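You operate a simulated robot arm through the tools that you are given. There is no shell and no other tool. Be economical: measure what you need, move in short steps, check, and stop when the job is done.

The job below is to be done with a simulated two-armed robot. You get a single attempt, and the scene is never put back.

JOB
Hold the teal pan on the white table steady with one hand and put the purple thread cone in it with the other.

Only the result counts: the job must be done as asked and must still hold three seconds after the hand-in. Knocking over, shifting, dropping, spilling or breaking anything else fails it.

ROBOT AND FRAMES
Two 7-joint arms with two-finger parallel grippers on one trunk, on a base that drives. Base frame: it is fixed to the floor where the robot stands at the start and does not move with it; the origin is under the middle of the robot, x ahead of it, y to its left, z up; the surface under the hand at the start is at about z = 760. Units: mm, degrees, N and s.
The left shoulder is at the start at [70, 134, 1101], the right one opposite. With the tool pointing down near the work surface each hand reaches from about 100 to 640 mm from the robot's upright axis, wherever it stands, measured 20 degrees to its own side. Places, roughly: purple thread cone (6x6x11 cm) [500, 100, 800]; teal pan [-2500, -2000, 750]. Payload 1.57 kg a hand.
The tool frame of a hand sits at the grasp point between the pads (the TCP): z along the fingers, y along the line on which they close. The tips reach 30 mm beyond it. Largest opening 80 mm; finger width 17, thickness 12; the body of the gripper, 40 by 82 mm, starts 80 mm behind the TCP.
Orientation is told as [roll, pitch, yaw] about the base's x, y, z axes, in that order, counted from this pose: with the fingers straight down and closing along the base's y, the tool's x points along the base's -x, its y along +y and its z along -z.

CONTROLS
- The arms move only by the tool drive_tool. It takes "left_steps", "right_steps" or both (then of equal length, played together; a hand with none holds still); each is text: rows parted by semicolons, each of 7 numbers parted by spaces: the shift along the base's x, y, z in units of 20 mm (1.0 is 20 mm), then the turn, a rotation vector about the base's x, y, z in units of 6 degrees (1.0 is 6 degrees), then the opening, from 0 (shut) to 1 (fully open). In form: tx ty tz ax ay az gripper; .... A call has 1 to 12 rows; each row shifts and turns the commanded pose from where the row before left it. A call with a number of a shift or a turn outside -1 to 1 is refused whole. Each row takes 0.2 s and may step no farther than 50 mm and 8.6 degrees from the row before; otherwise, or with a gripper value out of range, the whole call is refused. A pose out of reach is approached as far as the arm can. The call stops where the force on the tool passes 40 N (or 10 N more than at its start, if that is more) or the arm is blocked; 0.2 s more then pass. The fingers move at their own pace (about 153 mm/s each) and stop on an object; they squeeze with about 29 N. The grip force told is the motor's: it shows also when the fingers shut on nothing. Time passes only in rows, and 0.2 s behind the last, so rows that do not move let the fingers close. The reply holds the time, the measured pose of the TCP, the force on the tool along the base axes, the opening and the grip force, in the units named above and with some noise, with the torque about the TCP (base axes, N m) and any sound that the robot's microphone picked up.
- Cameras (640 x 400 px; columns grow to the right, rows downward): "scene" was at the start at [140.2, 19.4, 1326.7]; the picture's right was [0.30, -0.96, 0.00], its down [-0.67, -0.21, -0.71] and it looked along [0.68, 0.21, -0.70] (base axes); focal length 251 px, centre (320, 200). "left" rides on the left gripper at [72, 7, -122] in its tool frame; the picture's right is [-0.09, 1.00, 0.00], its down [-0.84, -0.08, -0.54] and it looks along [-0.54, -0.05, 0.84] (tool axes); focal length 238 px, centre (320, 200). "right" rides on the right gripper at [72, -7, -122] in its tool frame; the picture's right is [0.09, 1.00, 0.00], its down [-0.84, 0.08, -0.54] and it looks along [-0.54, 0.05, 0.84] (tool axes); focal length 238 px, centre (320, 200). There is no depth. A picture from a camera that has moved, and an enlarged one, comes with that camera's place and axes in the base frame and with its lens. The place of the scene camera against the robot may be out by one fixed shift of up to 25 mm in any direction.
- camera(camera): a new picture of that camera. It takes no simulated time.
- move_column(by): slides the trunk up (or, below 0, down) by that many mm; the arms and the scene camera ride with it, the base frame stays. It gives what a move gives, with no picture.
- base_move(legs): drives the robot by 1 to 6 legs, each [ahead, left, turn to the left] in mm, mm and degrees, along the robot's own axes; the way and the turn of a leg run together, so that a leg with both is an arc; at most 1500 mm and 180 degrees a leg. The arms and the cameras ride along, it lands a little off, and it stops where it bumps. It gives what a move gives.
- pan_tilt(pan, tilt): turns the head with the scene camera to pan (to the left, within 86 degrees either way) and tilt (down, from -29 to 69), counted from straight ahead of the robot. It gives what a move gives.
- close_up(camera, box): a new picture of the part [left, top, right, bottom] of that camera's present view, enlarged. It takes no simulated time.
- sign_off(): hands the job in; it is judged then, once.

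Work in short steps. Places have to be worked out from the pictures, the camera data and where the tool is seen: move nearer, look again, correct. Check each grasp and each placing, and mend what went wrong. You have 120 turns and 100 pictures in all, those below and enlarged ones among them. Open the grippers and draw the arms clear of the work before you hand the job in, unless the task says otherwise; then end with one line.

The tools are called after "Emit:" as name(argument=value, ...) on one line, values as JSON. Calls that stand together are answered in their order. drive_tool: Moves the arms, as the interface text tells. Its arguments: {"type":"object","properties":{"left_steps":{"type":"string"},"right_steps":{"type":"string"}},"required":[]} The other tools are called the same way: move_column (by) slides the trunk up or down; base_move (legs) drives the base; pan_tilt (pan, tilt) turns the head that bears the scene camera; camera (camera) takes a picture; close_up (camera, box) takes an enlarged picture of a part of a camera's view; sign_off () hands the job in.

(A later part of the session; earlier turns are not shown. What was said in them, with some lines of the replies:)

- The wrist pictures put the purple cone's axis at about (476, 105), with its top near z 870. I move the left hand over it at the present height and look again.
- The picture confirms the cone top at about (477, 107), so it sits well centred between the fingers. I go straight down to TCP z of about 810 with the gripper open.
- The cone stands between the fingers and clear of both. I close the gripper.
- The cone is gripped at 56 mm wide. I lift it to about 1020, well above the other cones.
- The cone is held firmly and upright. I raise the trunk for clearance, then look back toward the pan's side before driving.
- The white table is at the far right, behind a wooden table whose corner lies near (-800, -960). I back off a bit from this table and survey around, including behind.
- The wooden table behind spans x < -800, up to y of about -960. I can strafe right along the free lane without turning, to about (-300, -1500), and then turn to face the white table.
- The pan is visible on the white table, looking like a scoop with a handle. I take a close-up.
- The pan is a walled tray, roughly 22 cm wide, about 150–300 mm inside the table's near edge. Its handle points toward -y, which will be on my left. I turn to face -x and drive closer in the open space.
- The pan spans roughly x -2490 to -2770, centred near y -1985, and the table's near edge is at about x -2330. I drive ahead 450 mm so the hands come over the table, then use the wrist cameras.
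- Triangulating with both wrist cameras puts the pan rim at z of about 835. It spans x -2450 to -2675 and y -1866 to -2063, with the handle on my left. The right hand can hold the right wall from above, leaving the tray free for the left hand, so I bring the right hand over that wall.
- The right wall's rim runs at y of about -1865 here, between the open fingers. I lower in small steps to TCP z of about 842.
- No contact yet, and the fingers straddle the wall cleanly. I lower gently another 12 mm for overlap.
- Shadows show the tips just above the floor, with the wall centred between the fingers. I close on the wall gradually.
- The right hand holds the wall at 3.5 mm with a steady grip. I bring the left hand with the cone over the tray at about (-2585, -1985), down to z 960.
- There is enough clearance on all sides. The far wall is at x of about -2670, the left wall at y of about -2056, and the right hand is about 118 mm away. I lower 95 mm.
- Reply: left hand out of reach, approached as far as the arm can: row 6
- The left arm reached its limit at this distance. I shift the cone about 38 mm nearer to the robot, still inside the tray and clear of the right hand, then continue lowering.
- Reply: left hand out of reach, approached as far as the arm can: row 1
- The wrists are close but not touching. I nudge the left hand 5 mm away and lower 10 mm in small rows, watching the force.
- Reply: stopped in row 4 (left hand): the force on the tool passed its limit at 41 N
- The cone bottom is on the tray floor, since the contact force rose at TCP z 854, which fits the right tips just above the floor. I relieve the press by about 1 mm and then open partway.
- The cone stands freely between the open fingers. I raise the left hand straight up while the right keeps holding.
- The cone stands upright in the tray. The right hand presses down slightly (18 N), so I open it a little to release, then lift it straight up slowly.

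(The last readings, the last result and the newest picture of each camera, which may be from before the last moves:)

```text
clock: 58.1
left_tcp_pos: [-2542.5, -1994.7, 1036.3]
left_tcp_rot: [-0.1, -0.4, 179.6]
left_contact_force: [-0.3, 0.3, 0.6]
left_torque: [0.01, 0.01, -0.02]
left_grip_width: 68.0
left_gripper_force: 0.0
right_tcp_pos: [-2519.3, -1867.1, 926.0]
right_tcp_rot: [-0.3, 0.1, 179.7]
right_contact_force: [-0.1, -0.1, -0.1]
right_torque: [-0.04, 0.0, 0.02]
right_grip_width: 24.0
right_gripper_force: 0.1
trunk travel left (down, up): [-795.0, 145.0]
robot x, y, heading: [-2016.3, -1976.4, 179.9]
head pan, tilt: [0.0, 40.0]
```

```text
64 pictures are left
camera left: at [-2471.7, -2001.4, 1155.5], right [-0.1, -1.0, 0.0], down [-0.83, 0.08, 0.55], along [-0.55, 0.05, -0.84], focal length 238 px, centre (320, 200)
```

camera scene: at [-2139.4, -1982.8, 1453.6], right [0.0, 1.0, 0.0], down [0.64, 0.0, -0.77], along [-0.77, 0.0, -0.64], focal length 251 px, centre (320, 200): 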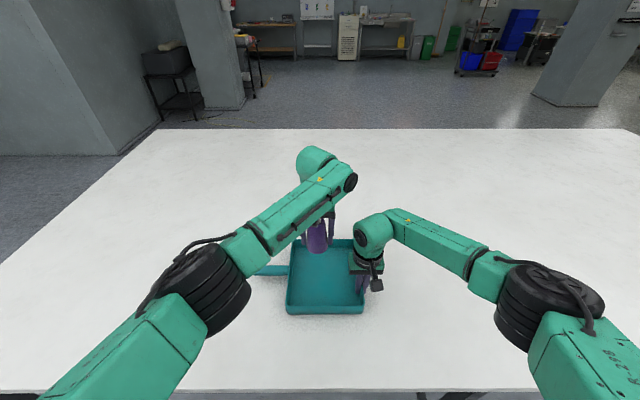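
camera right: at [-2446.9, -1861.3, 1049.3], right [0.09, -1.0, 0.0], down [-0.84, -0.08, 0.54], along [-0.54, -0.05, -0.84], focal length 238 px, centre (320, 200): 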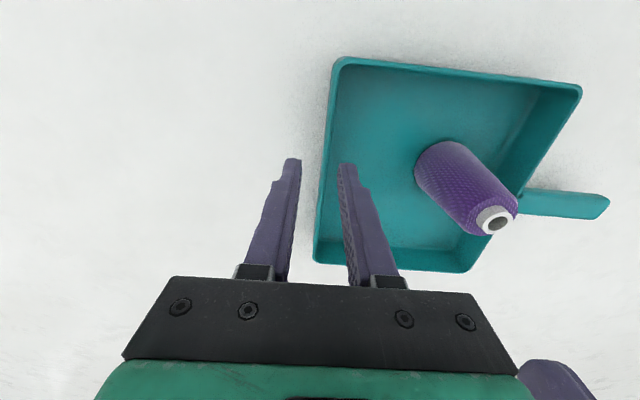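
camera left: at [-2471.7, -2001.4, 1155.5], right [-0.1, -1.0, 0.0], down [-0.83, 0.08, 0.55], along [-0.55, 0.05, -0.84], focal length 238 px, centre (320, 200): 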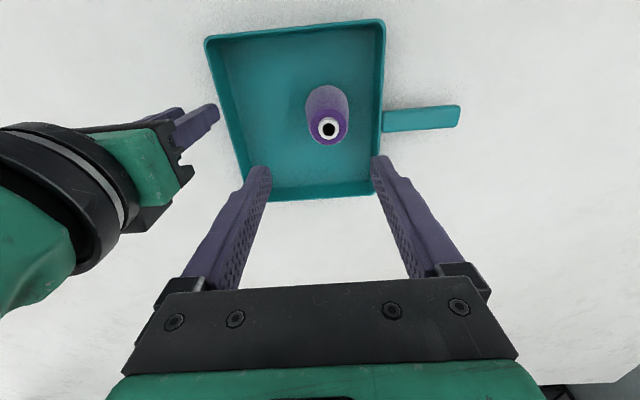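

Both hands are free and the cone stands in the pan. I draw both arms up and outward, well clear.

Emit:
drive_tool(left_steps="0 0 1 0 0 0 0.85;0 0 1 0 0 0 0.85;0.5 -0.8 0.5 0 0 0 0.85;0.5 -0.8 0 0 0 0 0.85;0.5 -0.8 0 0 0 0 0.85;0.5 -0.8 0 0 0 0 1;0.5 -0.8 0 0 0 0 1;0.5 -0.8 0 0 0 0 1", right_steps="0 0.2 1 0 0 0 0.3;0 0.2 1 0 0 0 0.3;0.5 0.8 1 0 0 0 0.3;0.5 0.8 1 0 0 0 0.5;0.5 0.8 1 0 0 0 0.5;0.5 0.8 0 0 0 0 1;0.5 0.8 0 0 0 0 1;0.5 0.8 0 0 0 0 1")

Emit:
camera(camera="scene")

Emit:
close_up(camera="scene", box=[240, 210, 440, 335])

```text
clock: 59.9
left_tcp_pos: [-2481.4, -2091.3, 1082.4]
left_tcp_rot: [0.0, -0.4, 179.8]
left_contact_force: [-0.1, -0.6, -0.6]
left_torque: [-0.02, 0.01, -0.03]
left_grip_width: 80.1
left_gripper_force: 0.0
right_tcp_pos: [-2457.2, -1760.7, 1028.0]
right_tcp_rot: [-0.1, 0.0, 179.9]
right_contact_force: [0.3, 0.0, 0.1]
right_torque: [0.0, 0.01, -0.01]
right_grip_width: 80.1
right_gripper_force: 0.0
trunk travel left (down, up): [-795.0, 145.0]
robot x, y, heading: [-2017.5, -1977.9, 179.9]
head pan, tilt: [0.0, 40.0]
```

```text
63 pictures are left
camera scene: at [-2138.0, -1983.6, 1453.8], right [0.0, 1.0, 0.0], down [0.64, 0.0, -0.77], along [-0.77, 0.0, -0.64], focal length 251 px, centre (320, 200)
```

scene: 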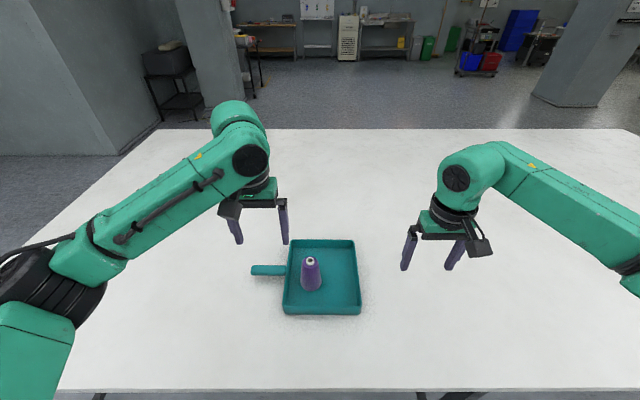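

```text
3.20 times, centred on (340, 272) of scene
camera zoom: at [-2138.0, -1983.6, 1453.8], right [0.0, 1.0, 0.0], down [0.64, 0.0, -0.77], along [-0.77, 0.0, -0.64], focal length 804 px, centre (256, -32)
```

zoom: 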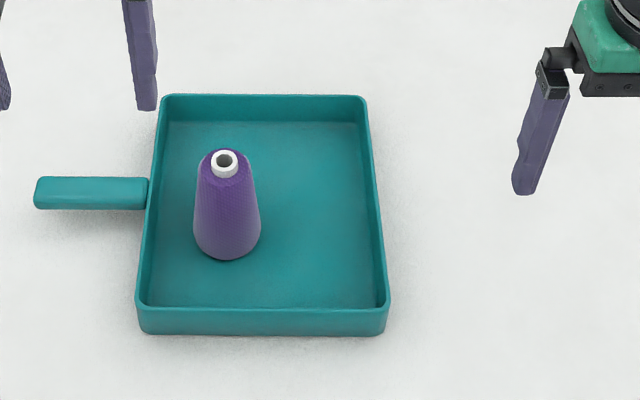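

The cone stands upright in the pan, the pan sits flat within about 15 mm of its old place, and both hands are open and clear. I hand the job in.

Emit:
sign_off()

```text
The job is handed in.
```

The purple thread cone is standing upright in the teal pan; the right hand held the pan by its wall during placing, the pan ended about 15 mm from where it started, and both hands are now open and clear.
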